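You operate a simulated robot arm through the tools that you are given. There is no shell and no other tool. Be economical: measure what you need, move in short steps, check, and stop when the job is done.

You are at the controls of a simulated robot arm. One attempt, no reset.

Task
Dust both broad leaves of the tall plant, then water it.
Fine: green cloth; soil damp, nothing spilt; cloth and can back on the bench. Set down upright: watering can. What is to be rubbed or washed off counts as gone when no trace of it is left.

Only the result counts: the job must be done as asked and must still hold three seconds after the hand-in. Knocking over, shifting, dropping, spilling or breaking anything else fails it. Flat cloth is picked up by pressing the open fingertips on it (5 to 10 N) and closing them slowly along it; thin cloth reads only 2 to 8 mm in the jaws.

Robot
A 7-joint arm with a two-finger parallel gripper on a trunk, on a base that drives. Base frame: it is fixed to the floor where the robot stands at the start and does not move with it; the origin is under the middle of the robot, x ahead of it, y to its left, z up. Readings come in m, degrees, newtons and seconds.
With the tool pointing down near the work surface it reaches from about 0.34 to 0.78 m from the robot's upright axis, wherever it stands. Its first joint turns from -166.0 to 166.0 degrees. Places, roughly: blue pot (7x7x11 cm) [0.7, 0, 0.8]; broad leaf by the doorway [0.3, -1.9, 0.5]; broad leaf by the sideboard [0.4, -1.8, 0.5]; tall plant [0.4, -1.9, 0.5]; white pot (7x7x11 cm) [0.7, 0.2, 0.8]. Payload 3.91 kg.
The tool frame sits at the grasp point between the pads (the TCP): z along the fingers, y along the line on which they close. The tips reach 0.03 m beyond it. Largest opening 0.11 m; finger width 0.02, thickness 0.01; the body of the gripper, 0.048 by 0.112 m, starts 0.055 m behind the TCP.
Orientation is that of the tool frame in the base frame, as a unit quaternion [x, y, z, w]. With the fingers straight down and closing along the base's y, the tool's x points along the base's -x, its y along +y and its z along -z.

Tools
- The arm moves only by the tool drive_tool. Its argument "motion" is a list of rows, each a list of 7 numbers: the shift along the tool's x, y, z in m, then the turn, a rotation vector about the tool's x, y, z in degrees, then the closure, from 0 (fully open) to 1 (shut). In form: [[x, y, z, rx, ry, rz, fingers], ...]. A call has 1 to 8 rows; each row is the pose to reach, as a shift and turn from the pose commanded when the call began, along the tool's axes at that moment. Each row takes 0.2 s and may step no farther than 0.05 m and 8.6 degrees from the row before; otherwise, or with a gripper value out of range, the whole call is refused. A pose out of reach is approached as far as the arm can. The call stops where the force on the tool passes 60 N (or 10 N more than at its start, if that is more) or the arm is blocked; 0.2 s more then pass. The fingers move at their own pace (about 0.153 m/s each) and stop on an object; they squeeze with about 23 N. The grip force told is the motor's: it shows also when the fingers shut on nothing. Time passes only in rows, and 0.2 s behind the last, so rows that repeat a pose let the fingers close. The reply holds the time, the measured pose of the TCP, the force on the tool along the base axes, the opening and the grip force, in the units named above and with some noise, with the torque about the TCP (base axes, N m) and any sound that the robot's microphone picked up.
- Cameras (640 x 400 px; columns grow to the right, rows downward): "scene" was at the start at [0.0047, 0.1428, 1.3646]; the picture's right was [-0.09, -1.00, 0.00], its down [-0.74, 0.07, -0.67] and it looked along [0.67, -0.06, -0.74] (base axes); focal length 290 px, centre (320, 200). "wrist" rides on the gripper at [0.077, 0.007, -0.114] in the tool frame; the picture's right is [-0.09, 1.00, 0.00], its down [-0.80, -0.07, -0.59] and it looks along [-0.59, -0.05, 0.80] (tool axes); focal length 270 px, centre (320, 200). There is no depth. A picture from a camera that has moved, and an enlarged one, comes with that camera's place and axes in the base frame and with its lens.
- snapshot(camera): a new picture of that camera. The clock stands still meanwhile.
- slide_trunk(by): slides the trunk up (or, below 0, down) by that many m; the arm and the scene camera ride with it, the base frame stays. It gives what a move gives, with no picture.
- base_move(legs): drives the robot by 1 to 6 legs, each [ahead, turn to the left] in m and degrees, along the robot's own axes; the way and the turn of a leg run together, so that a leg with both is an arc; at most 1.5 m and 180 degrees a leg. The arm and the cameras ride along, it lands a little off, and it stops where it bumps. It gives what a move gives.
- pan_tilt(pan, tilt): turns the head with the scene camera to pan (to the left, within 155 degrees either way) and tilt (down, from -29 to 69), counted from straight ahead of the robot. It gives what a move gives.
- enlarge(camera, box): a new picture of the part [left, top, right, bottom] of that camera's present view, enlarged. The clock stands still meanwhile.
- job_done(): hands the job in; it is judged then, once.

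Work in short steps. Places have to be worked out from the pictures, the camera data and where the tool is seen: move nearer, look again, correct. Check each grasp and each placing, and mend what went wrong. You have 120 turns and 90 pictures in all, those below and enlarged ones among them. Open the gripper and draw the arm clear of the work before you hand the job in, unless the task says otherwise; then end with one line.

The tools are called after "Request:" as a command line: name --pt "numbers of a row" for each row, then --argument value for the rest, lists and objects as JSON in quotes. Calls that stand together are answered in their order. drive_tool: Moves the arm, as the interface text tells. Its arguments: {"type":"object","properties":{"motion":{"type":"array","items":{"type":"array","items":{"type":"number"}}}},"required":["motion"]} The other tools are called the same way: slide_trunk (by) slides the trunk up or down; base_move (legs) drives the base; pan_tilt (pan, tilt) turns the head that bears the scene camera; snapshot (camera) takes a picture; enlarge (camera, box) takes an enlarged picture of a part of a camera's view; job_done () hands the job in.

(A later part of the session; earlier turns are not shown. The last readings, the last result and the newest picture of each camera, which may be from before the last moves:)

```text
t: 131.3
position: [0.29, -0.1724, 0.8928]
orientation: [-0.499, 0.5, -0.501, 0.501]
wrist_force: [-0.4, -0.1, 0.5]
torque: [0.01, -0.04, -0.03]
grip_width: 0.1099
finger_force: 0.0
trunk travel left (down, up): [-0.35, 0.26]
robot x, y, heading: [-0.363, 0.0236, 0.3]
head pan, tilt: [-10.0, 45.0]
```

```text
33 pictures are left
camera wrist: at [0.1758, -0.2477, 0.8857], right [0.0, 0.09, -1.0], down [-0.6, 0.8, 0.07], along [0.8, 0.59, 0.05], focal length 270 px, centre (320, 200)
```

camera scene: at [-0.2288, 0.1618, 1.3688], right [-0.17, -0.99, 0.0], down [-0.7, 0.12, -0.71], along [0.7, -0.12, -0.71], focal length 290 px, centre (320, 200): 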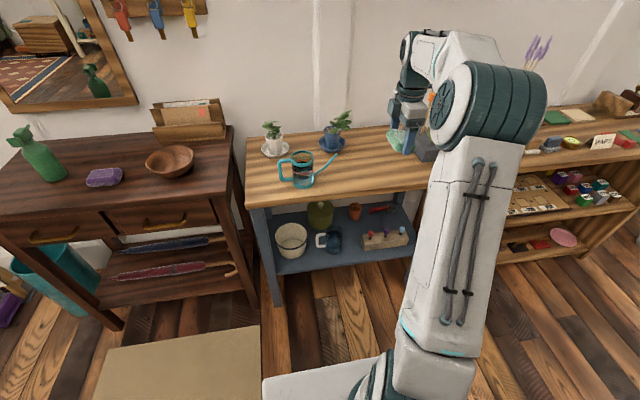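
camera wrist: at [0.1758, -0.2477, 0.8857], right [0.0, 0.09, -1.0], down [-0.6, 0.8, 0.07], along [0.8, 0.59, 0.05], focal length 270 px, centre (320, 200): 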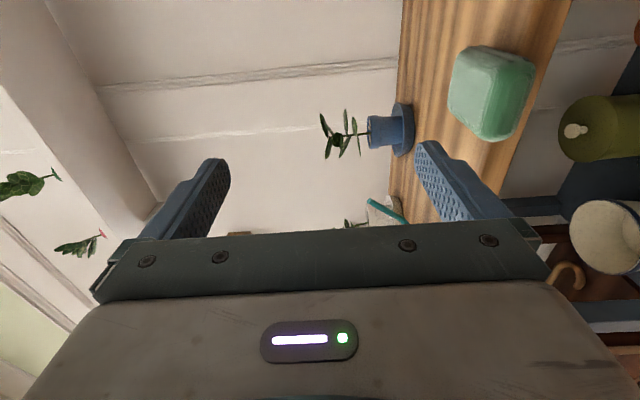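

Tool horizontal. I'll go down to the pad's mid-height (z≈0.751), still short of it.

Request:
drive_tool --pt "0.003 0.04 0 0 0 0 0" --pt "0.005 0.08 0 0 0 0 0" --pt "0.005 0.12 0 0 0 0 0" --pt "0.005 0.142 0 0 0 0 0" --pt "0.005 0.142 0 0 0 0 0"

Request:
snapshot --camera "wrist"

```text
t: 132.5
position: [0.289, -0.1772, 0.7496]
orientation: [-0.5, 0.499, -0.499, 0.501]
wrist_force: [-0.4, 0.0, 0.1]
torque: [0.04, 0.02, 0.03]
grip_width: 0.11
finger_force: 0.1
trunk travel left (down, up): [-0.35, 0.26]
robot x, y, heading: [-0.3631, 0.0247, 0.3]
head pan, tilt: [-10.0, 45.0]
```

```text
32 pictures are left
camera wrist: at [0.1759, -0.2536, 0.7433], right [0.0, 0.09, -1.0], down [-0.6, 0.8, 0.07], along [0.8, 0.59, 0.05], focal length 270 px, centre (320, 200)
```

wrist: 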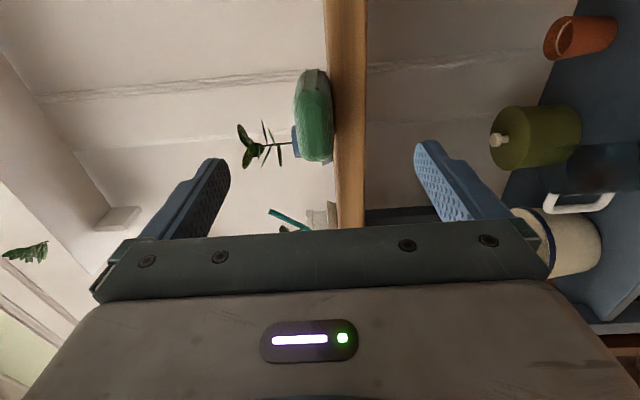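

The pad is about 3.3 cm thick, with its mid-height at z≈0.757. I'll raise 7 mm and advance so the tips overlap it by about 2.6 cm, then close.

Request:
drive_tool --pt "0 -0.007 0.03 0 0 0 0" --pt "0 -0.007 0.06 0 0 0 0" --pt "0 -0.007 0.078 0 0 0 0" --pt "0 -0.007 0.078 0 0 0 0"

Request:
snapshot --camera "wrist"

```text
t: 133.5
position: [0.3669, -0.1761, 0.7571]
orientation: [-0.5, 0.499, -0.501, 0.501]
wrist_force: [-0.2, -0.3, -0.3]
torque: [0.0, 0.01, -0.02]
grip_width: 0.1103
finger_force: 0.0
trunk travel left (down, up): [-0.35, 0.26]
robot x, y, heading: [-0.3636, 0.0191, 0.2]
head pan, tilt: [-10.0, 45.0]
```

```text
31 pictures are left
camera wrist: at [0.2525, -0.2537, 0.751], right [0.0, 0.09, -1.0], down [-0.6, 0.8, 0.07], along [0.8, 0.59, 0.05], focal length 270 px, centre (320, 200)
```

wrist: 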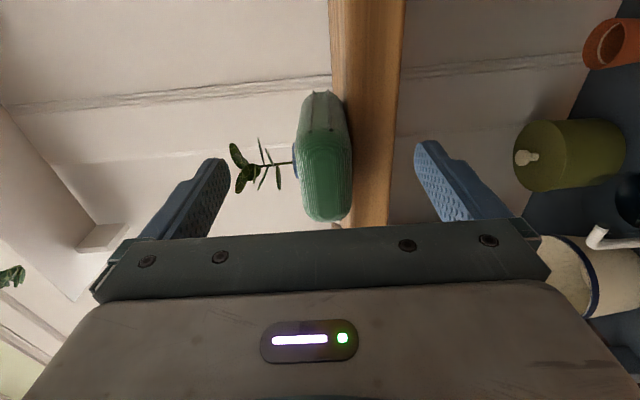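

Centred. I'll back off 6 mm for clearance to the bench edge, then close.

Request:
drive_tool --pt "0 0 -0.006 0 0 0 0" --pt "0 0 -0.006 0 0 0 0.3" --pt "0 0 -0.006 0 0 0 0.6" --pt "0 0 -0.006 0 0 0 0.8" --pt "0 0 -0.006 0 0 0 1" --pt "0 0 -0.006 0 0 0 1"

Request:
drive_tool --pt "0 -0.02 0 0 0 0 1" --pt "0 -0.05 0 0 0 0 1" --pt "0 -0.09 0 0 0 0 1" --pt "0 -0.13 -0.02 0 0 0 1" --pt "0 -0.15 -0.06 0 0 0 1" --pt "0 -0.15 -0.06 0 0 0 1"

Request:
snapshot --camera "wrist"

```text
t: 134.9
position: [0.3597, -0.1769, 0.758]
orientation: [-0.5, 0.499, -0.501, 0.501]
wrist_force: [0.9, -1.5, -0.7]
torque: [-0.06, 0.03, -0.02]
grip_width: 0.029
finger_force: 23.0
trunk travel left (down, up): [-0.35, 0.26]
robot x, y, heading: [-0.3628, 0.0239, 0.2]
head pan, tilt: [-10.0, 45.0]
```

```text
t: 136.3
position: [0.2996, -0.1782, 0.9058]
orientation: [-0.5, 0.499, -0.5, 0.501]
wrist_force: [0.3, 0.4, -0.7]
torque: [-0.03, 0.02, -0.02]
grip_width: 0.0288
finger_force: 23.0
trunk travel left (down, up): [-0.35, 0.26]
robot x, y, heading: [-0.3661, 0.0232, 0.1]
head pan, tilt: [-10.0, 45.0]
```

```text
30 pictures are left
camera wrist: at [0.1855, -0.2547, 0.8999], right [0.0, 0.09, -1.0], down [-0.6, 0.8, 0.07], along [0.8, 0.59, 0.05], focal length 270 px, centre (320, 200)
```

wrist: 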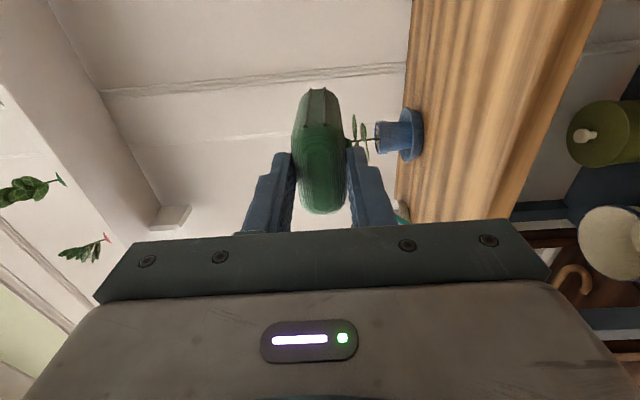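

Gripped like a card (2.9 cm thick), sticking out about 6 cm past the tips. I'll drive back toward the plant, this time standing for the left leaf (heading about -50°).

Request:
base_move --legs '[[-0.3, 0], [0, -67], [0.95, 0], [0, 17]]'

Request:
slide_trunk --by -0.3

Request:
pan_tilt --pan 0 --tilt 30

Request:
snapshot --camera "scene"

Request:
snapshot --camera "wrist"

```text
t: 146.9
position: [-0.0641, -1.5066, 0.9072]
orientation: [0.231, -0.668, 0.669, -0.231]
wrist_force: [0.8, -0.1, 0.2]
torque: [0.04, 0.03, 0.02]
grip_width: 0.0289
finger_force: 22.5
trunk travel left (down, up): [-0.35, 0.26]
robot x, y, heading: [-0.3162, -0.8618, -51.5]
head pan, tilt: [-10.0, 45.0]
```

```text
t: 149.9
position: [-0.0639, -1.5075, 0.6061]
orientation: [0.23, -0.668, 0.669, -0.232]
wrist_force: [-0.2, 0.7, -0.1]
torque: [0.04, -0.03, -0.01]
grip_width: 0.0288
finger_force: 23.3
trunk travel left (down, up): [-0.05, 0.56]
robot x, y, heading: [-0.3143, -0.8573, -51.8]
head pan, tilt: [-10.0, 45.0]
```

```text
t: 150.6
position: [-0.0643, -1.5069, 0.6055]
orientation: [0.232, -0.667, 0.669, -0.231]
wrist_force: [0.0, 0.4, 0.1]
torque: [0.03, 0.02, -0.01]
grip_width: 0.0289
finger_force: 23.0
trunk travel left (down, up): [-0.05, 0.56]
robot x, y, heading: [-0.3156, -0.8604, -51.9]
head pan, tilt: [0.0, 30.0]
```

```text
29 pictures are left
camera scene: at [-0.1852, -0.7768, 1.0913], right [-0.79, -0.62, 0.0], down [-0.31, 0.39, -0.87], along [0.54, -0.68, -0.5], focal length 290 px, centre (320, 200)
```

scene: 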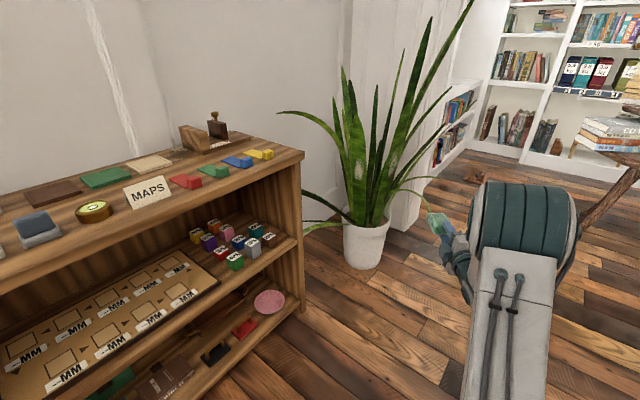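

```text
28 pictures are left
camera wrist: at [-0.195, -1.4634, 0.5994], right [0.07, 0.05, -1.0], down [0.26, 0.96, 0.07], along [0.96, -0.27, 0.05], focal length 270 px, centre (320, 200)
```

wrist: 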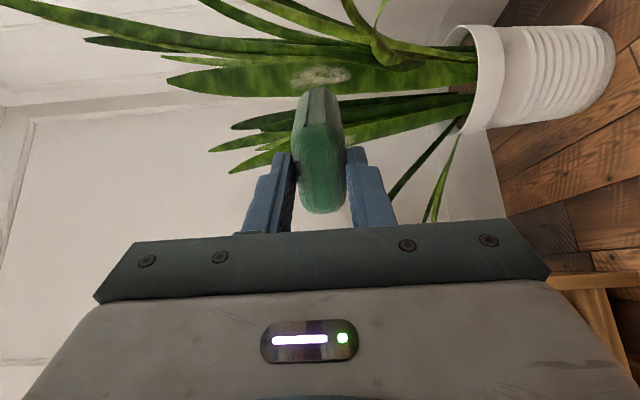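

This stance keeps the arm comfortable and horizontal at z≈0.6. I'll do the right leaf first: reposition to heading -30°, with the pad tip about 15 cm short of the patch.

Request:
base_move --legs '[[0, -54], [0.378, 0], [0, 76]]'

Request:
snapshot --camera "wrist"

```text
t: 158.8
position: [0.0575, -1.7295, 0.6068]
orientation: [0.356, -0.61, 0.611, -0.357]
wrist_force: [0.4, -0.1, -1.3]
torque: [0.01, 0.03, -0.02]
grip_width: 0.0288
finger_force: 23.2
trunk travel left (down, up): [-0.05, 0.56]
robot x, y, heading: [-0.4216, -1.2262, -29.3]
head pan, tilt: [0.0, 30.0]
```

```text
27 pictures are left
camera wrist: at [-0.0799, -1.7394, 0.5994], right [0.04, 0.08, -1.0], down [-0.12, 0.99, 0.07], along [0.99, 0.12, 0.05], focal length 270 px, centre (320, 200)
```

wrist: 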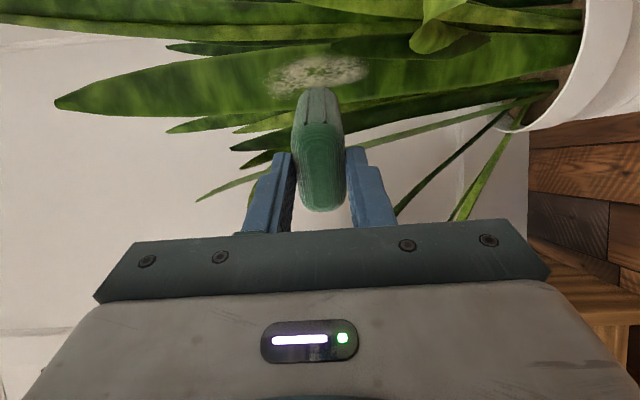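

The tip is well aligned (5 mm lateral, about 15 cm short). Base forward 0.11 m, then small arm steps.

Request:
base_move --legs '[[0.11, 0]]'

Request:
drive_tool --pt "0 0 0.01 0 0 0 1" --pt "0 0 0.018 0 0 0 1"

Request:
snapshot --camera "wrist"

```text
t: 160.0
position: [0.1517, -1.7834, 0.6064]
orientation: [0.355, -0.611, 0.611, -0.356]
wrist_force: [-0.1, -0.3, -0.5]
torque: [0.01, 0.04, 0.0]
grip_width: 0.0289
finger_force: 22.6
trunk travel left (down, up): [-0.05, 0.56]
robot x, y, heading: [-0.3276, -1.2795, -29.5]
head pan, tilt: [0.0, 30.0]
```

```text
t: 160.6
position: [0.1671, -1.7925, 0.6048]
orientation: [0.355, -0.61, 0.612, -0.356]
wrist_force: [1.3, 0.1, -0.3]
torque: [0.01, 0.02, 0.01]
grip_width: 0.0288
finger_force: 23.1
trunk travel left (down, up): [-0.05, 0.56]
robot x, y, heading: [-0.323, -1.2818, -29.5]
head pan, tilt: [0.0, 30.0]
```

```text
26 pictures are left
camera wrist: at [0.0303, -1.8029, 0.5993], right [0.05, 0.08, -1.0], down [-0.12, 0.99, 0.07], along [0.99, 0.12, 0.05], focal length 270 px, centre (320, 200)
```

wrist: 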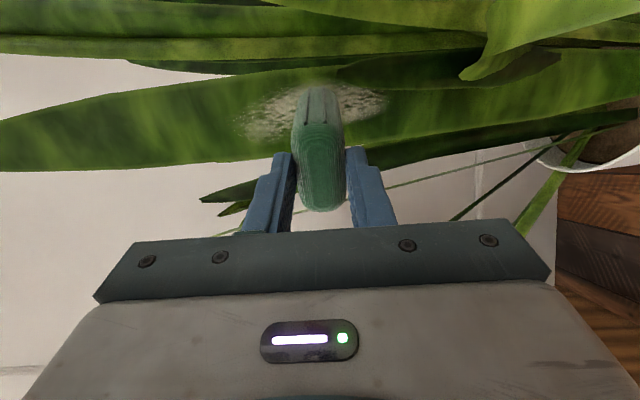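

Nearly in contact and over the patch's middle. I'll advance in 3–4 mm steps.

Request:
drive_tool --pt "0 0 0.002 0 0 0 1" --pt "0 0 0.004 0 0 0 1"

Request:
drive_tool --pt "0 0 0.002 0 0 0 1" --pt "0 0 0.004 0 0 0 1"

Request:
drive_tool --pt "0 0 0.002 0 0 0 1" --pt "0 0 0.004 0 0 0 1"

```text
t: 161.2
position: [0.1705, -1.7952, 0.6063]
orientation: [0.356, -0.61, 0.612, -0.356]
wrist_force: [0.5, 0.2, -0.3]
torque: [0.04, 0.02, 0.01]
grip_width: 0.029
finger_force: 23.3
trunk travel left (down, up): [-0.05, 0.56]
robot x, y, heading: [-0.3253, -1.2775, -29.4]
head pan, tilt: [0.0, 30.0]
```

```text
t: 161.8
position: [0.1747, -1.7969, 0.6059]
orientation: [0.355, -0.61, 0.612, -0.356]
wrist_force: [0.1, 0.0, -0.9]
torque: [0.0, 0.02, -0.03]
grip_width: 0.0287
finger_force: 22.9
trunk travel left (down, up): [-0.05, 0.56]
robot x, y, heading: [-0.326, -1.2784, -29.7]
head pan, tilt: [0.0, 30.0]
```

```text
t: 162.4
position: [0.1776, -1.7992, 0.6059]
orientation: [0.356, -0.611, 0.612, -0.356]
wrist_force: [0.2, 0.5, 0.3]
torque: [0.03, -0.01, 0.0]
grip_width: 0.0289
finger_force: 22.6
trunk travel left (down, up): [-0.05, 0.56]
robot x, y, heading: [-0.3258, -1.2774, -29.5]
head pan, tilt: [0.0, 30.0]
```

Request:
drive_tool --pt "0 0 0.002 0 0 0 1" --pt "0 0 0.004 0 0 0 1"

Request:
drive_tool --pt "0 0 0.002 0 0 0 1" --pt "0 0 0.003 0 0 0 1"

Request:
drive_tool --pt "0 0 0.002 0 0 0 1" --pt "0 0 0.003 0 0 0 1"

```text
t: 163.0
position: [0.1802, -1.8009, 0.6057]
orientation: [0.355, -0.611, 0.612, -0.355]
wrist_force: [-0.2, -0.3, -1.1]
torque: [0.01, 0.01, -0.02]
grip_width: 0.029
finger_force: 22.7
trunk travel left (down, up): [-0.05, 0.56]
robot x, y, heading: [-0.3201, -1.2824, -29.4]
head pan, tilt: [0.0, 30.0]
```

```text
t: 163.6
position: [0.1825, -1.8026, 0.6064]
orientation: [0.355, -0.611, 0.611, -0.356]
wrist_force: [-16.1, 9.6, -4.2]
torque: [-0.06, 0.12, 0.65]
grip_width: 0.0287
finger_force: 22.6
trunk travel left (down, up): [-0.05, 0.56]
robot x, y, heading: [-0.3213, -1.2821, -29.7]
head pan, tilt: [0.0, 30.0]
```

```text
t: 164.2
position: [0.1839, -1.8077, 0.6068]
orientation: [-0.354, 0.613, -0.612, 0.354]
wrist_force: [-32.5, 4.6, -6.5]
torque: [0.04, 0.15, 0.03]
grip_width: 0.0289
finger_force: 22.6
trunk travel left (down, up): [-0.05, 0.56]
robot x, y, heading: [-0.3197, -1.286, -30.0]
head pan, tilt: [0.0, 30.0]
```

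The torque and force direction (azimuth about 172°) say the leaf faces nearly -x, and again the left pad corner touches first. I'll back off 1 cm and yaw the tool left 22° about the pad's tip.

Request:
drive_tool --pt "0 0 -0.012 0 0 0 1" --pt "0.013 0 -0.012 0 -7.5 0 1" --pt "0.027 0 -0.008 0 -15 0 1" --pt "0.04 0 -0.003 0 -22 0 1" --pt "0.04 0 -0.003 0 -22 0 1"

Request:
snapshot --camera "wrist"

```text
t: 165.4
position: [0.1648, -1.8363, 0.6069]
orientation: [0.465, -0.531, 0.533, -0.466]
wrist_force: [-0.2, -0.5, -0.5]
torque: [0.0, 0.0, 0.02]
grip_width: 0.0287
finger_force: 22.8
trunk travel left (down, up): [-0.05, 0.56]
robot x, y, heading: [-0.3259, -1.2799, -29.3]
head pan, tilt: [0.0, 30.0]
```

```text
25 pictures are left
camera wrist: at [0.0411, -1.8972, 0.5999], right [0.01, 0.09, -1.0], down [-0.48, 0.87, 0.07], along [0.87, 0.48, 0.05], focal length 270 px, centre (320, 200)
```

wrist: 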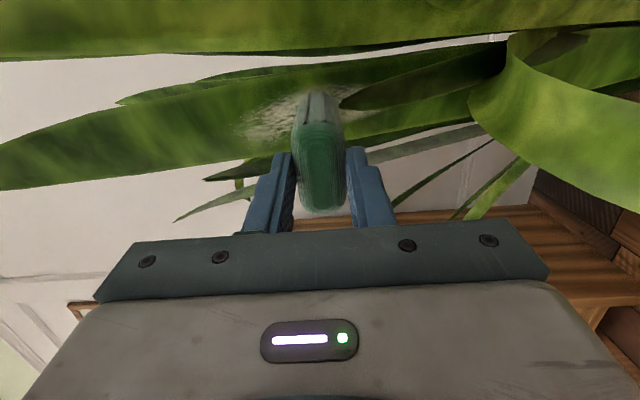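

Now advancing in small steps at this yaw (-7.5°).

Request:
drive_tool --pt "0 0 0.003 0 0 0 1" --pt "0 0 0.006 0 0 0 1"

Request:
drive_tool --pt "0 0 0.002 0 0 0 1" --pt "0 0 0.003 0 0 0 1"

Request:
drive_tool --pt "0 0 0.002 0 0 0 1" --pt "0 0 0.002 0 0 0 1"

```text
t: 166.0
position: [0.1685, -1.8384, 0.606]
orientation: [-0.465, 0.532, -0.532, 0.467]
wrist_force: [-6.6, 4.1, -0.9]
torque: [-0.05, -0.06, 0.14]
grip_width: 0.0288
finger_force: 23.0
trunk travel left (down, up): [-0.05, 0.56]
robot x, y, heading: [-0.3249, -1.28, -29.6]
head pan, tilt: [0.0, 30.0]
```

```text
t: 166.6
position: [0.1709, -1.8396, 0.6043]
orientation: [0.466, -0.533, 0.533, -0.464]
wrist_force: [-30.5, 15.7, -4.8]
torque: [-0.09, -0.02, 0.39]
grip_width: 0.029
finger_force: 23.3
trunk travel left (down, up): [-0.05, 0.56]
robot x, y, heading: [-0.3229, -1.2797, -29.6]
head pan, tilt: [0.0, 30.0]
```

```text
t: 167.2
position: [0.1743, -1.8388, 0.6054]
orientation: [0.465, -0.533, 0.533, -0.465]
wrist_force: [-31.4, 10.1, -6.1]
torque: [0.09, 0.05, -0.16]
grip_width: 0.0288
finger_force: 22.7
trunk travel left (down, up): [-0.05, 0.56]
robot x, y, heading: [-0.3232, -1.2791, -29.7]
head pan, tilt: [0.0, 30.0]
```

Now the pad's right side touches, so flush is in between at about yaw -17°. I'll back off slightly and rotate 9.5° right about the tip.

Request:
drive_tool --pt "0 0 -0.006 0 0 0 1" --pt "-0.008 0 -0.006 0 5 0 1" --pt "-0.0156 0 -0.0035 0 9.5 0 1" --pt "-0.0156 0 -0.0027 0 9.5 0 1"

Request:
drive_tool --pt "0 0 0.001 0 0 0 1" --pt "0 0 0.002 0 0 0 1"

```text
t: 168.2
position: [0.1747, -1.8232, 0.6068]
orientation: [0.42, -0.568, 0.57, -0.42]
wrist_force: [-0.6, -0.1, 0.4]
torque: [-0.02, 0.02, -0.01]
grip_width: 0.0289
finger_force: 22.6
trunk travel left (down, up): [-0.05, 0.56]
robot x, y, heading: [-0.3263, -1.2787, -29.6]
head pan, tilt: [0.0, 30.0]
```

```text
t: 168.8
position: [0.1749, -1.8233, 0.6068]
orientation: [0.42, -0.568, 0.57, -0.42]
wrist_force: [0.2, -0.6, 0.1]
torque: [0.03, 0.04, 0.0]
grip_width: 0.0291
finger_force: 22.8
trunk travel left (down, up): [-0.05, 0.56]
robot x, y, heading: [-0.3236, -1.279, -29.4]
head pan, tilt: [0.0, 30.0]
```

Request:
drive_tool --pt "0 0 0.001 0 0 0 1" --pt "0 0 0.0025 0 0 0 1"

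Request:
drive_tool --pt "0 0 0.001 0 0 0 1" --pt "0 0 0.002 0 0 0 1"

```text
t: 169.4
position: [0.178, -1.8231, 0.6067]
orientation: [0.42, -0.568, 0.569, -0.421]
wrist_force: [0.4, 0.2, -0.4]
torque: [-0.05, 0.0, -0.01]
grip_width: 0.0289
finger_force: 23.5
trunk travel left (down, up): [-0.05, 0.56]
robot x, y, heading: [-0.3227, -1.2817, -29.7]
head pan, tilt: [0.0, 30.0]
```

```text
t: 170.0
position: [0.1805, -1.8248, 0.606]
orientation: [0.42, -0.568, 0.57, -0.42]
wrist_force: [-2.8, 1.8, 0.3]
torque: [-0.06, -0.03, 0.03]
grip_width: 0.029
finger_force: 23.2
trunk travel left (down, up): [-0.05, 0.56]
robot x, y, heading: [-0.3213, -1.2804, -29.3]
head pan, tilt: [0.0, 30.0]
```

Light flush contact (3 N). I'll press 1 mm and stroke up 3 cm following the lean.

Request:
drive_tool --pt "0 0 0.001 0 0 0 1" --pt "0 -0.01 -0.0005 0 0 0 1" --pt "0 -0.02 -0.002 0 0 0 1" --pt "0 -0.03 -0.0035 0 0 0 1"

Request:
snapshot --camera "wrist"

```text
t: 171.0
position: [0.1759, -1.8254, 0.635]
orientation: [-0.419, 0.571, -0.568, 0.419]
wrist_force: [-17.8, 6.8, -12.0]
torque: [0.47, 0.68, -0.37]
grip_width: 0.029
finger_force: 23.1
trunk travel left (down, up): [-0.05, 0.56]
robot x, y, heading: [-0.3224, -1.2817, -29.5]
head pan, tilt: [0.0, 30.0]
```

```text
24 pictures are left
camera wrist: at [0.0447, -1.8633, 0.6287], right [0.03, 0.09, -1.0], down [-0.33, 0.94, 0.07], along [0.94, 0.33, 0.05], focal length 270 px, centre (320, 200)
```

wrist: 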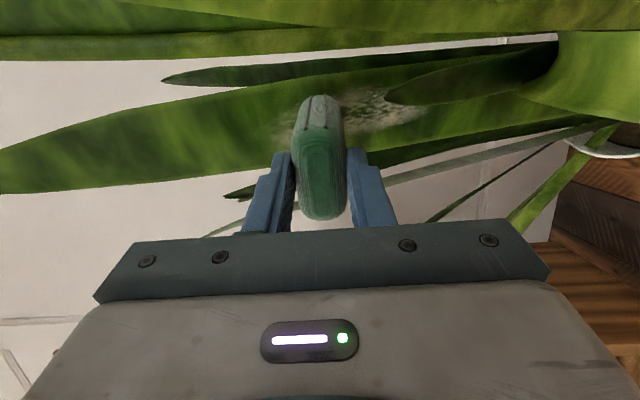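

It is cleaning: the wiped zone is visibly cleared. I'll continue up 3 cm past the patch's top.

Request:
drive_tool --pt "0 -0.01 -0.002 0 0 0 1" --pt "0 -0.02 -0.0038 0 0 0 1" --pt "0 -0.03 -0.0055 0 0 0 1" --pt "0 -0.04 -0.0075 0 0 0 1"

Request:
drive_tool --pt "0 0.01 0.0022 0 0 0 1" --pt "0 0.02 0.0042 0 0 0 1" --pt "0 0.03 0.006 0 0 0 1" --pt "0 0.04 0.008 0 0 0 1"

Request:
drive_tool --pt "0 0.01 0.0015 0 0 0 1" --pt "0 0.02 0.003 0 0 0 1" --pt "0 0.03 0.0045 0 0 0 1" --pt "0 0.04 0.006 0 0 0 1"

Request:
snapshot --camera "wrist"

```text
t: 172.0
position: [0.1709, -1.8198, 0.6775]
orientation: [0.42, -0.566, 0.571, -0.421]
wrist_force: [-7.9, 2.9, -4.1]
torque: [0.15, 0.21, -0.23]
grip_width: 0.029
finger_force: 23.4
trunk travel left (down, up): [-0.05, 0.56]
robot x, y, heading: [-0.3219, -1.2832, -29.3]
head pan, tilt: [0.0, 30.0]
```

```text
t: 173.0
position: [0.1763, -1.8225, 0.6374]
orientation: [0.42, -0.567, 0.57, -0.42]
wrist_force: [-5.4, 3.1, 0.4]
torque: [-0.07, -0.17, -0.05]
grip_width: 0.0288
finger_force: 23.0
trunk travel left (down, up): [-0.05, 0.56]
robot x, y, heading: [-0.323, -1.2829, -29.5]
head pan, tilt: [0.0, 30.0]
```

```text
t: 174.0
position: [0.1834, -1.8269, 0.5957]
orientation: [0.419, -0.569, 0.57, -0.42]
wrist_force: [-10.3, 3.8, 2.2]
torque: [-0.15, -0.3, -0.16]
grip_width: 0.0288
finger_force: 23.2
trunk travel left (down, up): [-0.05, 0.56]
robot x, y, heading: [-0.3233, -1.2786, -29.8]
head pan, tilt: [0.0, 30.0]
```

```text
23 pictures are left
camera wrist: at [0.0513, -1.8654, 0.5894], right [0.03, 0.08, -1.0], down [-0.33, 0.94, 0.07], along [0.94, 0.33, 0.05], focal length 270 px, centre (320, 200)
```

wrist: 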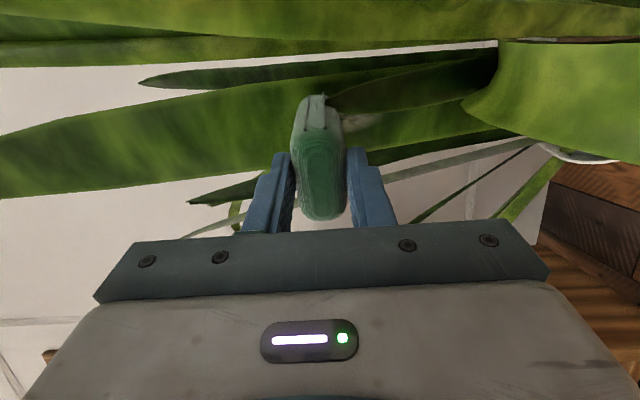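

Upper part is clean. Continuing the stroke down to the patch's lower end.

Request:
drive_tool --pt "0 0.01 0.0014 0 0 0 1" --pt "0 0.02 0.0028 0 0 0 1" --pt "0 0.03 0.004 0 0 0 1"

Request:
drive_tool --pt "0 0.01 0.0014 0 0 0 1" --pt "0 0.02 0.0028 0 0 0 1" --pt "0 0.03 0.004 0 0 0 1"

Request:
snapshot --camera "wrist"

```text
t: 174.8
position: [0.1884, -1.8253, 0.5648]
orientation: [0.42, -0.568, 0.569, -0.422]
wrist_force: [-2.5, 0.9, -0.7]
torque: [-0.03, 0.0, -0.03]
grip_width: 0.0287
finger_force: 23.0
trunk travel left (down, up): [-0.05, 0.56]
robot x, y, heading: [-0.3224, -1.2822, -29.7]
head pan, tilt: [0.0, 30.0]
```

```text
t: 175.6
position: [0.1906, -1.8267, 0.5374]
orientation: [0.421, -0.567, 0.57, -0.42]
wrist_force: [0.0, -0.6, -1.0]
torque: [-0.03, 0.0, -0.03]
grip_width: 0.0286
finger_force: 23.0
trunk travel left (down, up): [-0.05, 0.56]
robot x, y, heading: [-0.3241, -1.2827, -29.6]
head pan, tilt: [0.0, 30.0]
```

```text
22 pictures are left
camera wrist: at [0.0587, -1.8669, 0.5298], right [0.03, 0.08, -1.0], down [-0.33, 0.94, 0.07], along [0.94, 0.33, 0.05], focal length 270 px, centre (320, 200)
```

wrist: 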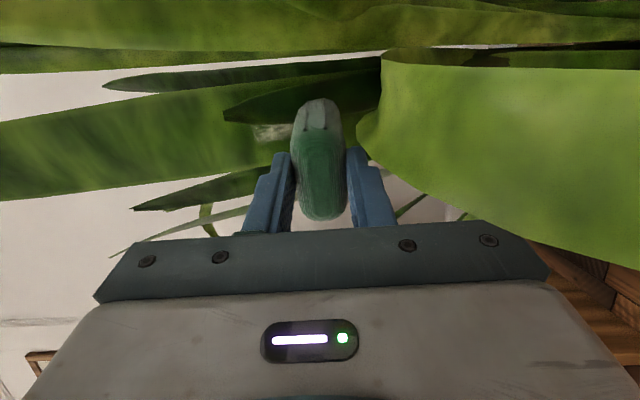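

A residue remains at z≈0.57 where contact was lost. I'll press in here and stroke up through it.

Request:
drive_tool --pt "0 -0.005 0.002 0 0 0 1" --pt "0 -0.005 0.004 0 0 0 1"

Request:
drive_tool --pt "0 0 0.001 0 0 0 1" --pt "0 0 0.002 0 0 0 1"

```text
t: 176.2
position: [0.1909, -1.8296, 0.5404]
orientation: [-0.42, 0.57, -0.569, 0.419]
wrist_force: [-23.7, 17.3, -3.9]
torque: [-0.05, -0.02, 0.14]
grip_width: 0.0287
finger_force: 23.4
trunk travel left (down, up): [-0.05, 0.56]
robot x, y, heading: [-0.3261, -1.2813, -29.4]
head pan, tilt: [0.0, 30.0]
```

```text
t: 176.8
position: [0.1947, -1.8303, 0.5396]
orientation: [-0.419, 0.571, -0.568, 0.419]
wrist_force: [-41.1, 23.2, -10.4]
torque: [0.16, 0.2, -0.29]
grip_width: 0.0294
finger_force: 22.7
trunk travel left (down, up): [-0.05, 0.56]
robot x, y, heading: [-0.3221, -1.2793, -29.6]
head pan, tilt: [0.0, 30.0]
```

Too firm (right corner). I'll ease 2.5 mm and stroke up 4 cm.

Request:
drive_tool --pt "0 0 -0.0025 0 0 0 1" --pt "0 -0.01 -0.0038 0 0 0 1" --pt "0 -0.02 -0.0051 0 0 0 1" --pt "0 -0.03 -0.0064 0 0 0 1" --pt "0 -0.04 -0.0079 0 0 0 1"

Request:
drive_tool --pt "0 -0.01 -0.006 0 0 0 1" --pt "0 -0.025 -0.02 0 0 0 1" --pt "0 -0.04 -0.035 0 0 0 1" --pt "-0.02 -0.04 -0.06 0 0 0 1" --pt "-0.06 -0.04 -0.07 0 6 0 1" --pt "-0.1 -0.04 -0.07 0 12 0 1" --pt "-0.1 -0.04 -0.07 0 12 0 1"

Request:
enlarge --camera "wrist" --box '[200, 0, 500, 190]'

```text
t: 178.0
position: [0.19, -1.8268, 0.5817]
orientation: [0.42, -0.567, 0.57, -0.421]
wrist_force: [-9.2, 2.3, -5.5]
torque: [0.21, 0.25, -0.17]
grip_width: 0.0295
finger_force: 22.8
trunk travel left (down, up): [-0.05, 0.56]
robot x, y, heading: [-0.3246, -1.2796, -29.3]
head pan, tilt: [0.0, 30.0]
```

```text
t: 179.6
position: [0.1523, -1.7098, 0.6207]
orientation: [0.358, -0.609, 0.611, -0.358]
wrist_force: [0.1, 0.3, 0.2]
torque: [0.0, 0.0, -0.02]
grip_width: 0.0295
finger_force: 23.2
trunk travel left (down, up): [-0.05, 0.56]
robot x, y, heading: [-0.3223, -1.2827, -29.4]
head pan, tilt: [0.0, 30.0]
```

```text
2.11 times, centred on (350, 95) of wrist
camera zoom: at [0.0153, -1.7205, 0.6137], right [0.04, 0.08, -1.0], down [-0.13, 0.99, 0.07], along [0.99, 0.12, 0.05], focal length 569 px, centre (257, 421)
```

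zoom: 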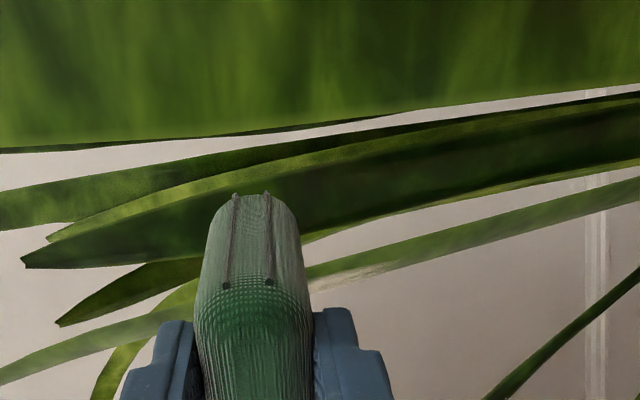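

I need a view of the right leaf from the head camera.

Request:
snapshot --camera "scene"

```text
20 pictures are left
camera scene: at [-0.235, -1.1552, 1.0914], right [-0.49, -0.87, 0.0], down [-0.43, 0.25, -0.87], along [0.75, -0.43, -0.5], focal length 290 px, centre (320, 200)
```

scene: 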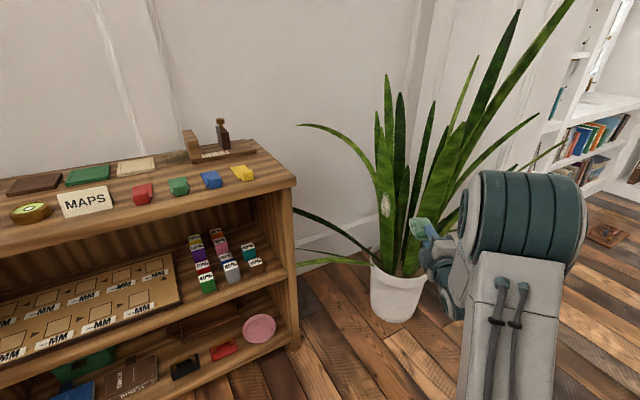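

The right leaf looks clean above the pad. Now I'll reposition for the left leaf: back off, then approach along heading -52°.

Request:
base_move --legs '[[-0.3, 0], [0, -91.3], [-0.557, 0], [0, 68.7], [0.42, 0]]'

Request:
snapshot --camera "scene"

Request:
enlarge --camera "scene" --box '[280, 60, 440, 220]'

```text
t: 193.5
position: [0.2264, -1.5749, 0.6203]
orientation: [0.224, -0.669, 0.672, -0.225]
wrist_force: [-0.1, -0.3, -0.5]
torque: [0.0, 0.01, -0.02]
grip_width: 0.0294
finger_force: 23.2
trunk travel left (down, up): [-0.05, 0.56]
robot x, y, heading: [-0.037, -0.9896, -53.4]
head pan, tilt: [0.0, 30.0]
```

```text
19 pictures are left
camera scene: at [0.0949, -0.91, 1.0914], right [-0.8, -0.6, 0.0], down [-0.3, 0.4, -0.87], along [0.52, -0.7, -0.5], focal length 290 px, centre (320, 200)
```

scene: 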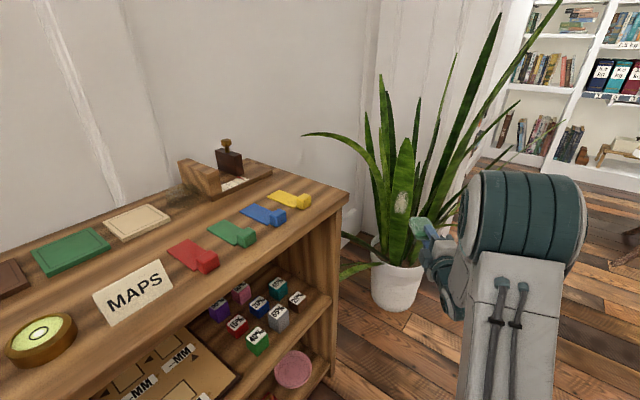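

```text
2.50 times, centred on (360, 140) of scene
camera zoom: at [0.0949, -0.91, 1.0914], right [-0.8, -0.6, 0.0], down [-0.3, 0.4, -0.87], along [0.52, -0.7, -0.5], focal length 724 px, centre (220, 350)
```

zoom: 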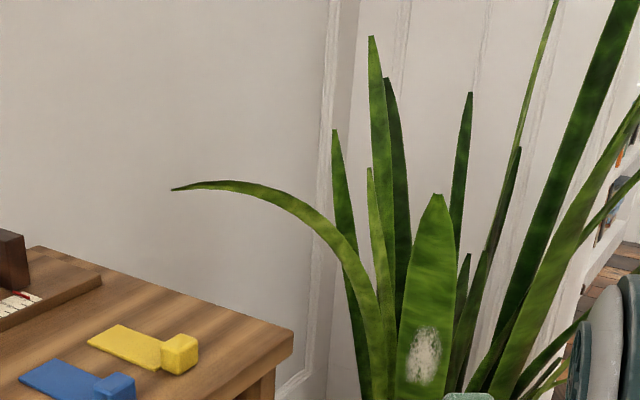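

The left leaf faces roughly azimuth 100°. I'll drive 0.1 m forward and turn the tool right to yaw about -70°, with the tip about 3 cm short of the patch.

Request:
base_move --legs '[[0.1, 0]]'

Request:
drive_tool --pt "-0.01 0.015 0 0 5 0 1" --pt "-0.025 0.03 0.01 0 10 0 1" --pt "-0.04 0.045 0.025 0 15 0 1" --pt "-0.05 0.05 0.04 0 17 0 1" --pt "-0.05 0.05 0.04 0 17 0 1"

Request:
snapshot --camera "wrist"

```text
t: 194.7
position: [0.2855, -1.6557, 0.6208]
orientation: [0.225, -0.67, 0.671, -0.224]
wrist_force: [0.8, -0.6, 0.1]
torque: [0.01, 0.01, 0.02]
grip_width: 0.0293
finger_force: 23.8
trunk travel left (down, up): [-0.05, 0.56]
robot x, y, heading: [0.0205, -1.0686, -53.4]
head pan, tilt: [0.0, 30.0]
```

```text
t: 195.9
position: [0.35, -1.6579, 0.5689]
orientation: [0.123, -0.696, 0.697, -0.123]
wrist_force: [0.4, -0.4, -1.3]
torque: [0.01, 0.03, 0.0]
grip_width: 0.0292
finger_force: 22.7
trunk travel left (down, up): [-0.05, 0.56]
robot x, y, heading: [0.0233, -1.0708, -53.5]
head pan, tilt: [0.0, 30.0]
```

```text
17 pictures are left
camera wrist: at [0.2385, -1.5749, 0.5635], right [0.08, 0.03, -1.0], down [0.55, 0.83, 0.07], along [0.83, -0.55, 0.05], focal length 270 px, centre (320, 200)
```

wrist: 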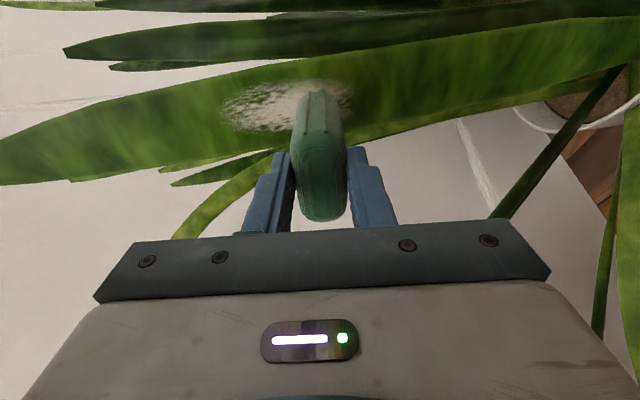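

Well aligned; the patch centre is about 3.4 cm ahead. Advancing in small steps.

Request:
drive_tool --pt "0 0 0.01 0 0 0 1" --pt "0 0 0.02 0 0 0 1"

Request:
drive_tool --pt "0 0 0.0015 0 0 0 1" --pt "0 0 0.003 0 0 0 1"

Request:
drive_tool --pt "0 0 0.0015 0 0 0 1" --pt "0 0 0.003 0 0 0 1"

```text
t: 196.5
position: [0.3603, -1.6725, 0.5694]
orientation: [0.125, -0.696, 0.696, -0.125]
wrist_force: [-2.8, 30.1, -3.8]
torque: [-0.24, -0.05, -0.27]
grip_width: 0.0295
finger_force: 22.9
trunk travel left (down, up): [-0.05, 0.56]
robot x, y, heading: [0.0216, -1.0675, -53.4]
head pan, tilt: [0.0, 30.0]
```

```text
t: 197.1
position: [0.3574, -1.6776, 0.5698]
orientation: [-0.123, 0.696, -0.696, 0.125]
wrist_force: [3.8, 35.0, -7.3]
torque: [-0.02, 0.05, 0.27]
grip_width: 0.0292
finger_force: 22.9
trunk travel left (down, up): [-0.05, 0.56]
robot x, y, heading: [0.0256, -1.0721, -53.3]
head pan, tilt: [0.0, 30.0]
```

```text
t: 197.7
position: [0.3581, -1.6804, 0.5722]
orientation: [0.123, -0.696, 0.697, -0.123]
wrist_force: [-1.0, 33.5, -9.1]
torque: [0.21, -0.03, -0.06]
grip_width: 0.0292
finger_force: 22.7
trunk travel left (down, up): [-0.05, 0.56]
robot x, y, heading: [0.0252, -1.0708, -53.3]
head pan, tilt: [0.0, 30.0]
```

Contact came sooner than estimated, at the right corner with the force along +y (leaf normal about +y). I'll ease off and rotate right 12°, to yaw about -82°.

Request:
drive_tool --pt "0 0 -0.01 0 0 0 1" --pt "-0.008 0 -0.008 0 6 0 1" --pt "-0.0156 0 0.0 0 12 0 1" --pt "-0.0156 0 0.0 0 12 0 1"

Request:
drive_tool --pt "0 0 0.0015 0 0 0 1" --pt "0 0 0.003 0 0 0 1"

```text
t: 198.7
position: [0.3742, -1.6774, 0.5716]
orientation: [0.048, -0.705, 0.706, -0.05]
wrist_force: [-0.6, 1.5, -0.4]
torque: [-0.03, -0.01, 0.1]
grip_width: 0.029
finger_force: 23.4
trunk travel left (down, up): [-0.05, 0.56]
robot x, y, heading: [0.0241, -1.0681, -53.4]
head pan, tilt: [0.0, 30.0]
```

```text
t: 199.3
position: [0.3745, -1.6782, 0.5708]
orientation: [0.049, -0.705, 0.706, -0.051]
wrist_force: [-8.9, 27.8, -2.6]
torque: [-0.25, -0.01, 0.37]
grip_width: 0.0292
finger_force: 22.9
trunk travel left (down, up): [-0.05, 0.56]
robot x, y, heading: [0.0221, -1.0692, -53.3]
head pan, tilt: [0.0, 30.0]
```

Now the left corner; flush is near -76°. I'll rotate 6° back with a slight retreat, then touch again.

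Request:
drive_tool --pt "0 0 -0.005 0 0 0 1" --pt "0.0092 0 -0.004 0 -6 0 1" --pt "0.0092 0 -0.003 0 -6 0 1"

Request:
drive_tool --pt "0 0 0.001 0 0 0 1" --pt "0 0 0.0015 0 0 0 1"

```text
t: 200.1
position: [0.3641, -1.6769, 0.5711]
orientation: [0.086, -0.701, 0.702, -0.087]
wrist_force: [-1.1, -0.9, -1.2]
torque: [0.01, -0.02, -0.01]
grip_width: 0.0291
finger_force: 23.4
trunk travel left (down, up): [-0.05, 0.56]
robot x, y, heading: [0.0232, -1.0717, -53.2]
head pan, tilt: [0.0, 30.0]
```

```text
t: 200.7
position: [0.3633, -1.6789, 0.5709]
orientation: [0.087, -0.701, 0.702, -0.086]
wrist_force: [-0.2, 0.2, -0.6]
torque: [0.0, 0.0, 0.01]
grip_width: 0.0291
finger_force: 23.6
trunk travel left (down, up): [-0.05, 0.56]
robot x, y, heading: [0.0216, -1.0746, -53.3]
head pan, tilt: [0.0, 30.0]
```

Request:
drive_tool --pt "0 0 0.001 0 0 0 1" --pt "0 0 0.002 0 0 0 1"

Request:
drive_tool --pt "0 0 0.001 0 0 0 1" --pt "0 0 0.0015 0 0 0 1"

```text
t: 201.3
position: [0.3652, -1.6825, 0.5699]
orientation: [0.086, -0.701, 0.702, -0.087]
wrist_force: [-0.4, 0.6, -0.7]
torque: [-0.02, 0.03, 0.01]
grip_width: 0.0294
finger_force: 23.8
trunk travel left (down, up): [-0.05, 0.56]
robot x, y, heading: [0.0205, -1.0665, -53.4]
head pan, tilt: [0.0, 30.0]
```

```text
t: 201.9
position: [0.3663, -1.6816, 0.5695]
orientation: [-0.087, 0.702, -0.701, 0.086]
wrist_force: [-2.6, 9.5, -1.4]
torque: [-0.03, -0.06, -0.32]
grip_width: 0.0289
finger_force: 22.9
trunk travel left (down, up): [-0.05, 0.56]
robot x, y, heading: [0.0221, -1.0696, -53.3]
head pan, tilt: [0.0, 30.0]
```

10 N contact. Stroking up along the leaf.

Request:
drive_tool --pt "0 -0.01 -0.0014 0 0 0 1" --pt "0 -0.02 -0.003 0 0 0 1" --pt "0 -0.03 -0.0046 0 0 0 1"

Request:
drive_tool --pt "0 -0.01 -0.0016 0 0 0 1" --pt "0 -0.02 -0.0033 0 0 0 1" --pt "0 -0.03 -0.005 0 0 0 1"

Request:
snapshot --camera "wrist"

```text
t: 202.7
position: [0.3676, -1.6759, 0.5975]
orientation: [-0.089, 0.703, -0.701, 0.087]
wrist_force: [-2.8, 25.2, -16.5]
torque: [0.95, 0.01, -0.24]
grip_width: 0.0294
finger_force: 23.3
trunk travel left (down, up): [-0.05, 0.56]
robot x, y, heading: [0.0231, -1.0698, -53.3]
head pan, tilt: [0.0, 30.0]
```

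```text
t: 203.5
position: [0.3642, -1.6712, 0.6282]
orientation: [-0.088, 0.704, -0.7, 0.085]
wrist_force: [-2.8, 29.9, -23.4]
torque: [1.47, 0.22, 0.01]
grip_width: 0.0309
finger_force: 23.0
trunk travel left (down, up): [-0.05, 0.56]
robot x, y, heading: [0.0221, -1.0704, -53.5]
head pan, tilt: [0.0, 30.0]
```

```text
16 pictures are left
camera wrist: at [0.2613, -1.5788, 0.622], right [0.08, 0.03, -1.0], down [0.63, 0.77, 0.07], along [0.77, -0.64, 0.05], focal length 270 px, centre (320, 200)
```

wrist: 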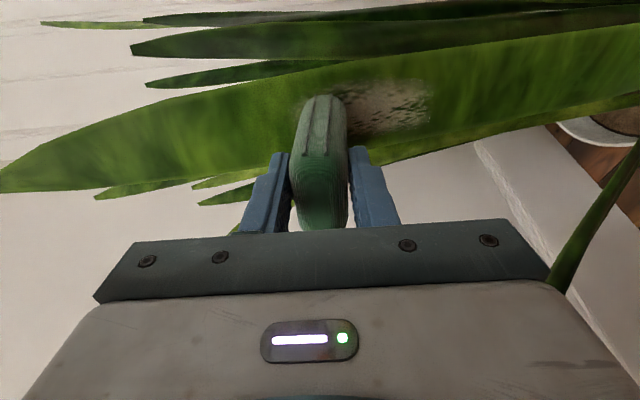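

The force is rising, so I'll retreat 2 mm, continue up 3 cm with more lean, then come down.

Request:
drive_tool --pt "0 0 -0.002 0 0 0 1" --pt "0 -0.01 -0.004 0 0 0 1" --pt "0 -0.02 -0.006 0 0 0 1" --pt "0 -0.03 -0.008 0 0 0 1"

Request:
drive_tool --pt "0 0.01 0.0018 0 0 0 1" --pt "0 0.02 0.0036 0 0 0 1" --pt "0 0.03 0.0054 0 0 0 1" --pt "0 0.04 0.0072 0 0 0 1"

Request:
drive_tool --pt "0 0.01 0.0018 0 0 0 1" --pt "0 0.02 0.0036 0 0 0 1" --pt "0 0.03 0.0053 0 0 0 1"

```text
t: 204.5
position: [0.3605, -1.667, 0.6627]
orientation: [0.086, -0.699, 0.704, -0.088]
wrist_force: [-1.1, 2.7, -0.1]
torque: [-0.02, 0.03, -0.05]
grip_width: 0.029
finger_force: 23.3
trunk travel left (down, up): [-0.05, 0.56]
robot x, y, heading: [0.0263, -1.0715, -53.7]
head pan, tilt: [0.0, 30.0]
```

```text
t: 205.5
position: [0.3624, -1.6727, 0.6212]
orientation: [0.086, -0.701, 0.703, -0.086]
wrist_force: [0.0, 0.2, -0.6]
torque: [-0.02, -0.02, -0.02]
grip_width: 0.0288
finger_force: 23.1
trunk travel left (down, up): [-0.05, 0.56]
robot x, y, heading: [0.025, -1.073, -53.3]
head pan, tilt: [0.0, 30.0]
```

```text
t: 206.3
position: [0.3645, -1.6773, 0.5907]
orientation: [0.086, -0.701, 0.702, -0.086]
wrist_force: [-0.2, 0.3, -0.6]
torque: [0.05, 0.05, -0.02]
grip_width: 0.0293
finger_force: 23.1
trunk travel left (down, up): [-0.05, 0.56]
robot x, y, heading: [0.0205, -1.0722, -53.7]
head pan, tilt: [0.0, 30.0]
```

Contact is lost at this height. Pressing 3 mm and stroking down.

Request:
drive_tool --pt "0 0 0.0015 0 0 0 1" --pt "0 0 0.003 0 0 0 1"

Request:
drive_tool --pt "0 0 0.0015 0 0 0 1" --pt "0 0.01 0.003 0 0 0 1" --pt "0 0.02 0.0045 0 0 0 1"

Request:
snapshot --camera "wrist"

```text
t: 206.9
position: [0.3651, -1.6793, 0.5909]
orientation: [0.086, -0.701, 0.702, -0.086]
wrist_force: [-1.7, 4.5, -1.0]
torque: [-0.03, 0.0, -0.14]
grip_width: 0.0294
finger_force: 23.0
trunk travel left (down, up): [-0.05, 0.56]
robot x, y, heading: [0.0253, -1.0688, -53.6]
head pan, tilt: [0.0, 30.0]
```

```text
t: 207.7
position: [0.3678, -1.6844, 0.5706]
orientation: [0.087, -0.701, 0.703, -0.088]
wrist_force: [-1.2, 14.3, 2.7]
torque: [-0.46, -0.06, -0.01]
grip_width: 0.0292
finger_force: 22.9
trunk travel left (down, up): [-0.05, 0.56]
robot x, y, heading: [0.0217, -1.0734, -53.3]
head pan, tilt: [0.0, 30.0]
```

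```text
15 pictures are left
camera wrist: at [0.2652, -1.5913, 0.5637], right [0.09, 0.02, -1.0], down [0.63, 0.77, 0.07], along [0.77, -0.63, 0.05], focal length 270 px, centre (320, 200)
```

wrist: 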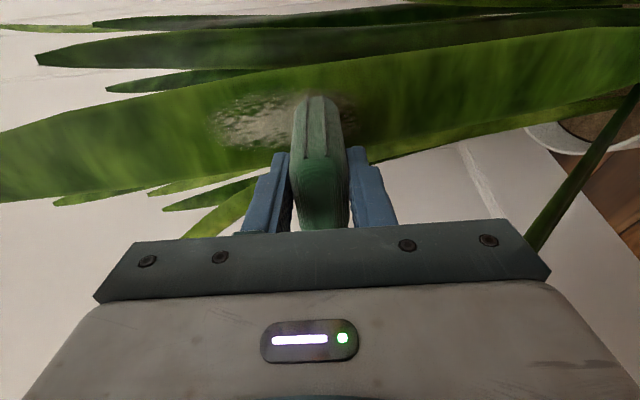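

Dust remains above the pad. I'll continue down to the lower end, then make a full upward pass with contact.

Request:
drive_tool --pt "0 0.01 0.0014 0 0 0 1" --pt "0 0.02 0.0028 0 0 0 1" --pt "0 0.03 0.0042 0 0 0 1" --pt "0 0.038 0.0054 0 0 0 1"

Request:
drive_tool --pt "0 -0.01 -0.0014 0 0 0 1" --pt "0 -0.02 -0.0028 0 0 0 1" --pt "0 -0.03 -0.0044 0 0 0 1" --pt "0 -0.04 -0.006 0 0 0 1"

Request:
drive_tool --pt "0 -0.01 -0.0018 0 0 0 1" --pt "0 -0.02 -0.0036 0 0 0 1" --pt "0 -0.03 -0.0054 0 0 0 1" --pt "0 -0.04 -0.0074 0 0 0 1"

```text
t: 208.7
position: [0.3668, -1.6901, 0.5317]
orientation: [0.086, -0.701, 0.703, -0.086]
wrist_force: [0.4, -0.8, -0.3]
torque: [0.01, 0.0, 0.0]
grip_width: 0.0292
finger_force: 22.4
trunk travel left (down, up): [-0.05, 0.56]
robot x, y, heading: [0.0232, -1.0726, -53.5]
head pan, tilt: [0.0, 30.0]
```

```text
t: 209.7
position: [0.3675, -1.6833, 0.5708]
orientation: [0.086, -0.702, 0.702, -0.086]
wrist_force: [-0.5, 3.1, -1.1]
torque: [0.05, 0.01, -0.03]
grip_width: 0.029
finger_force: 23.2
trunk travel left (down, up): [-0.05, 0.56]
robot x, y, heading: [0.0238, -1.0747, -53.2]
head pan, tilt: [0.0, 30.0]
```

```text
t: 210.7
position: [0.3654, -1.6756, 0.6123]
orientation: [-0.087, 0.702, -0.701, 0.087]
wrist_force: [-1.8, 11.9, -7.5]
torque: [0.31, 0.07, 0.03]
grip_width: 0.0291
finger_force: 22.8
trunk travel left (down, up): [-0.05, 0.56]
robot x, y, heading: [0.0231, -1.0725, -53.3]
head pan, tilt: [0.0, 30.0]
```

Good force. Continuing up to the top and then down again in contact.

Request:
drive_tool --pt "0 -0.01 -0.0018 0 0 0 1" --pt "0 -0.02 -0.0037 0 0 0 1" --pt "0 -0.03 -0.0056 0 0 0 1" --pt "0 -0.045 -0.0085 0 0 0 1"

Request:
drive_tool --pt "0 0 0.001 0 0 0 1" --pt "0 0.01 0.003 0 0 0 1" --pt "0 0.02 0.0049 0 0 0 1" --pt "0 0.03 0.0068 0 0 0 1" --pt "0 0.045 0.0095 0 0 0 1"

Request:
drive_tool --pt "0 0.01 0.002 0 0 0 1" --pt "0 0.02 0.004 0 0 0 1" --pt "0 0.03 0.006 0 0 0 1" --pt "0 0.045 0.0085 0 0 0 1"

Request:
snapshot --camera "wrist"

```text
t: 211.7
position: [0.364, -1.6681, 0.6586]
orientation: [0.086, -0.701, 0.703, -0.086]
wrist_force: [-1.5, 12.0, -5.5]
torque: [0.28, 0.06, 0.04]
grip_width: 0.0292
finger_force: 23.1
trunk travel left (down, up): [-0.05, 0.56]
robot x, y, heading: [0.026, -1.0695, -53.2]
head pan, tilt: [0.0, 30.0]
```

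```text
t: 212.9
position: [0.365, -1.6772, 0.6132]
orientation: [0.085, -0.701, 0.702, -0.087]
wrist_force: [-3.8, 27.6, 4.7]
torque: [-0.87, -0.11, 0.0]
grip_width: 0.03
finger_force: 23.4
trunk travel left (down, up): [-0.05, 0.56]
robot x, y, heading: [0.0236, -1.0697, -53.7]
head pan, tilt: [0.0, 30.0]
```

```text
t: 213.9
position: [0.3648, -1.686, 0.5659]
orientation: [0.085, -0.701, 0.702, -0.086]
wrist_force: [-1.4, 4.6, 0.6]
torque: [-0.12, -0.03, -0.02]
grip_width: 0.0295
finger_force: 23.1
trunk travel left (down, up): [-0.05, 0.56]
robot x, y, heading: [0.0238, -1.0659, -53.2]
head pan, tilt: [0.0, 30.0]
```

```text
14 pictures are left
camera wrist: at [0.2629, -1.5935, 0.5595], right [0.09, 0.02, -1.0], down [0.63, 0.77, 0.07], along [0.77, -0.64, 0.05], focal length 270 px, centre (320, 200)
```

wrist: 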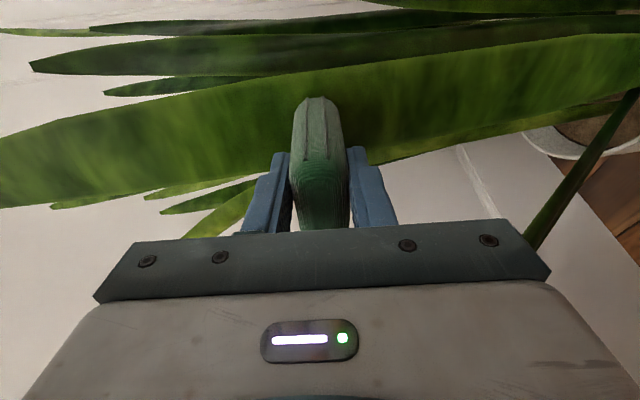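

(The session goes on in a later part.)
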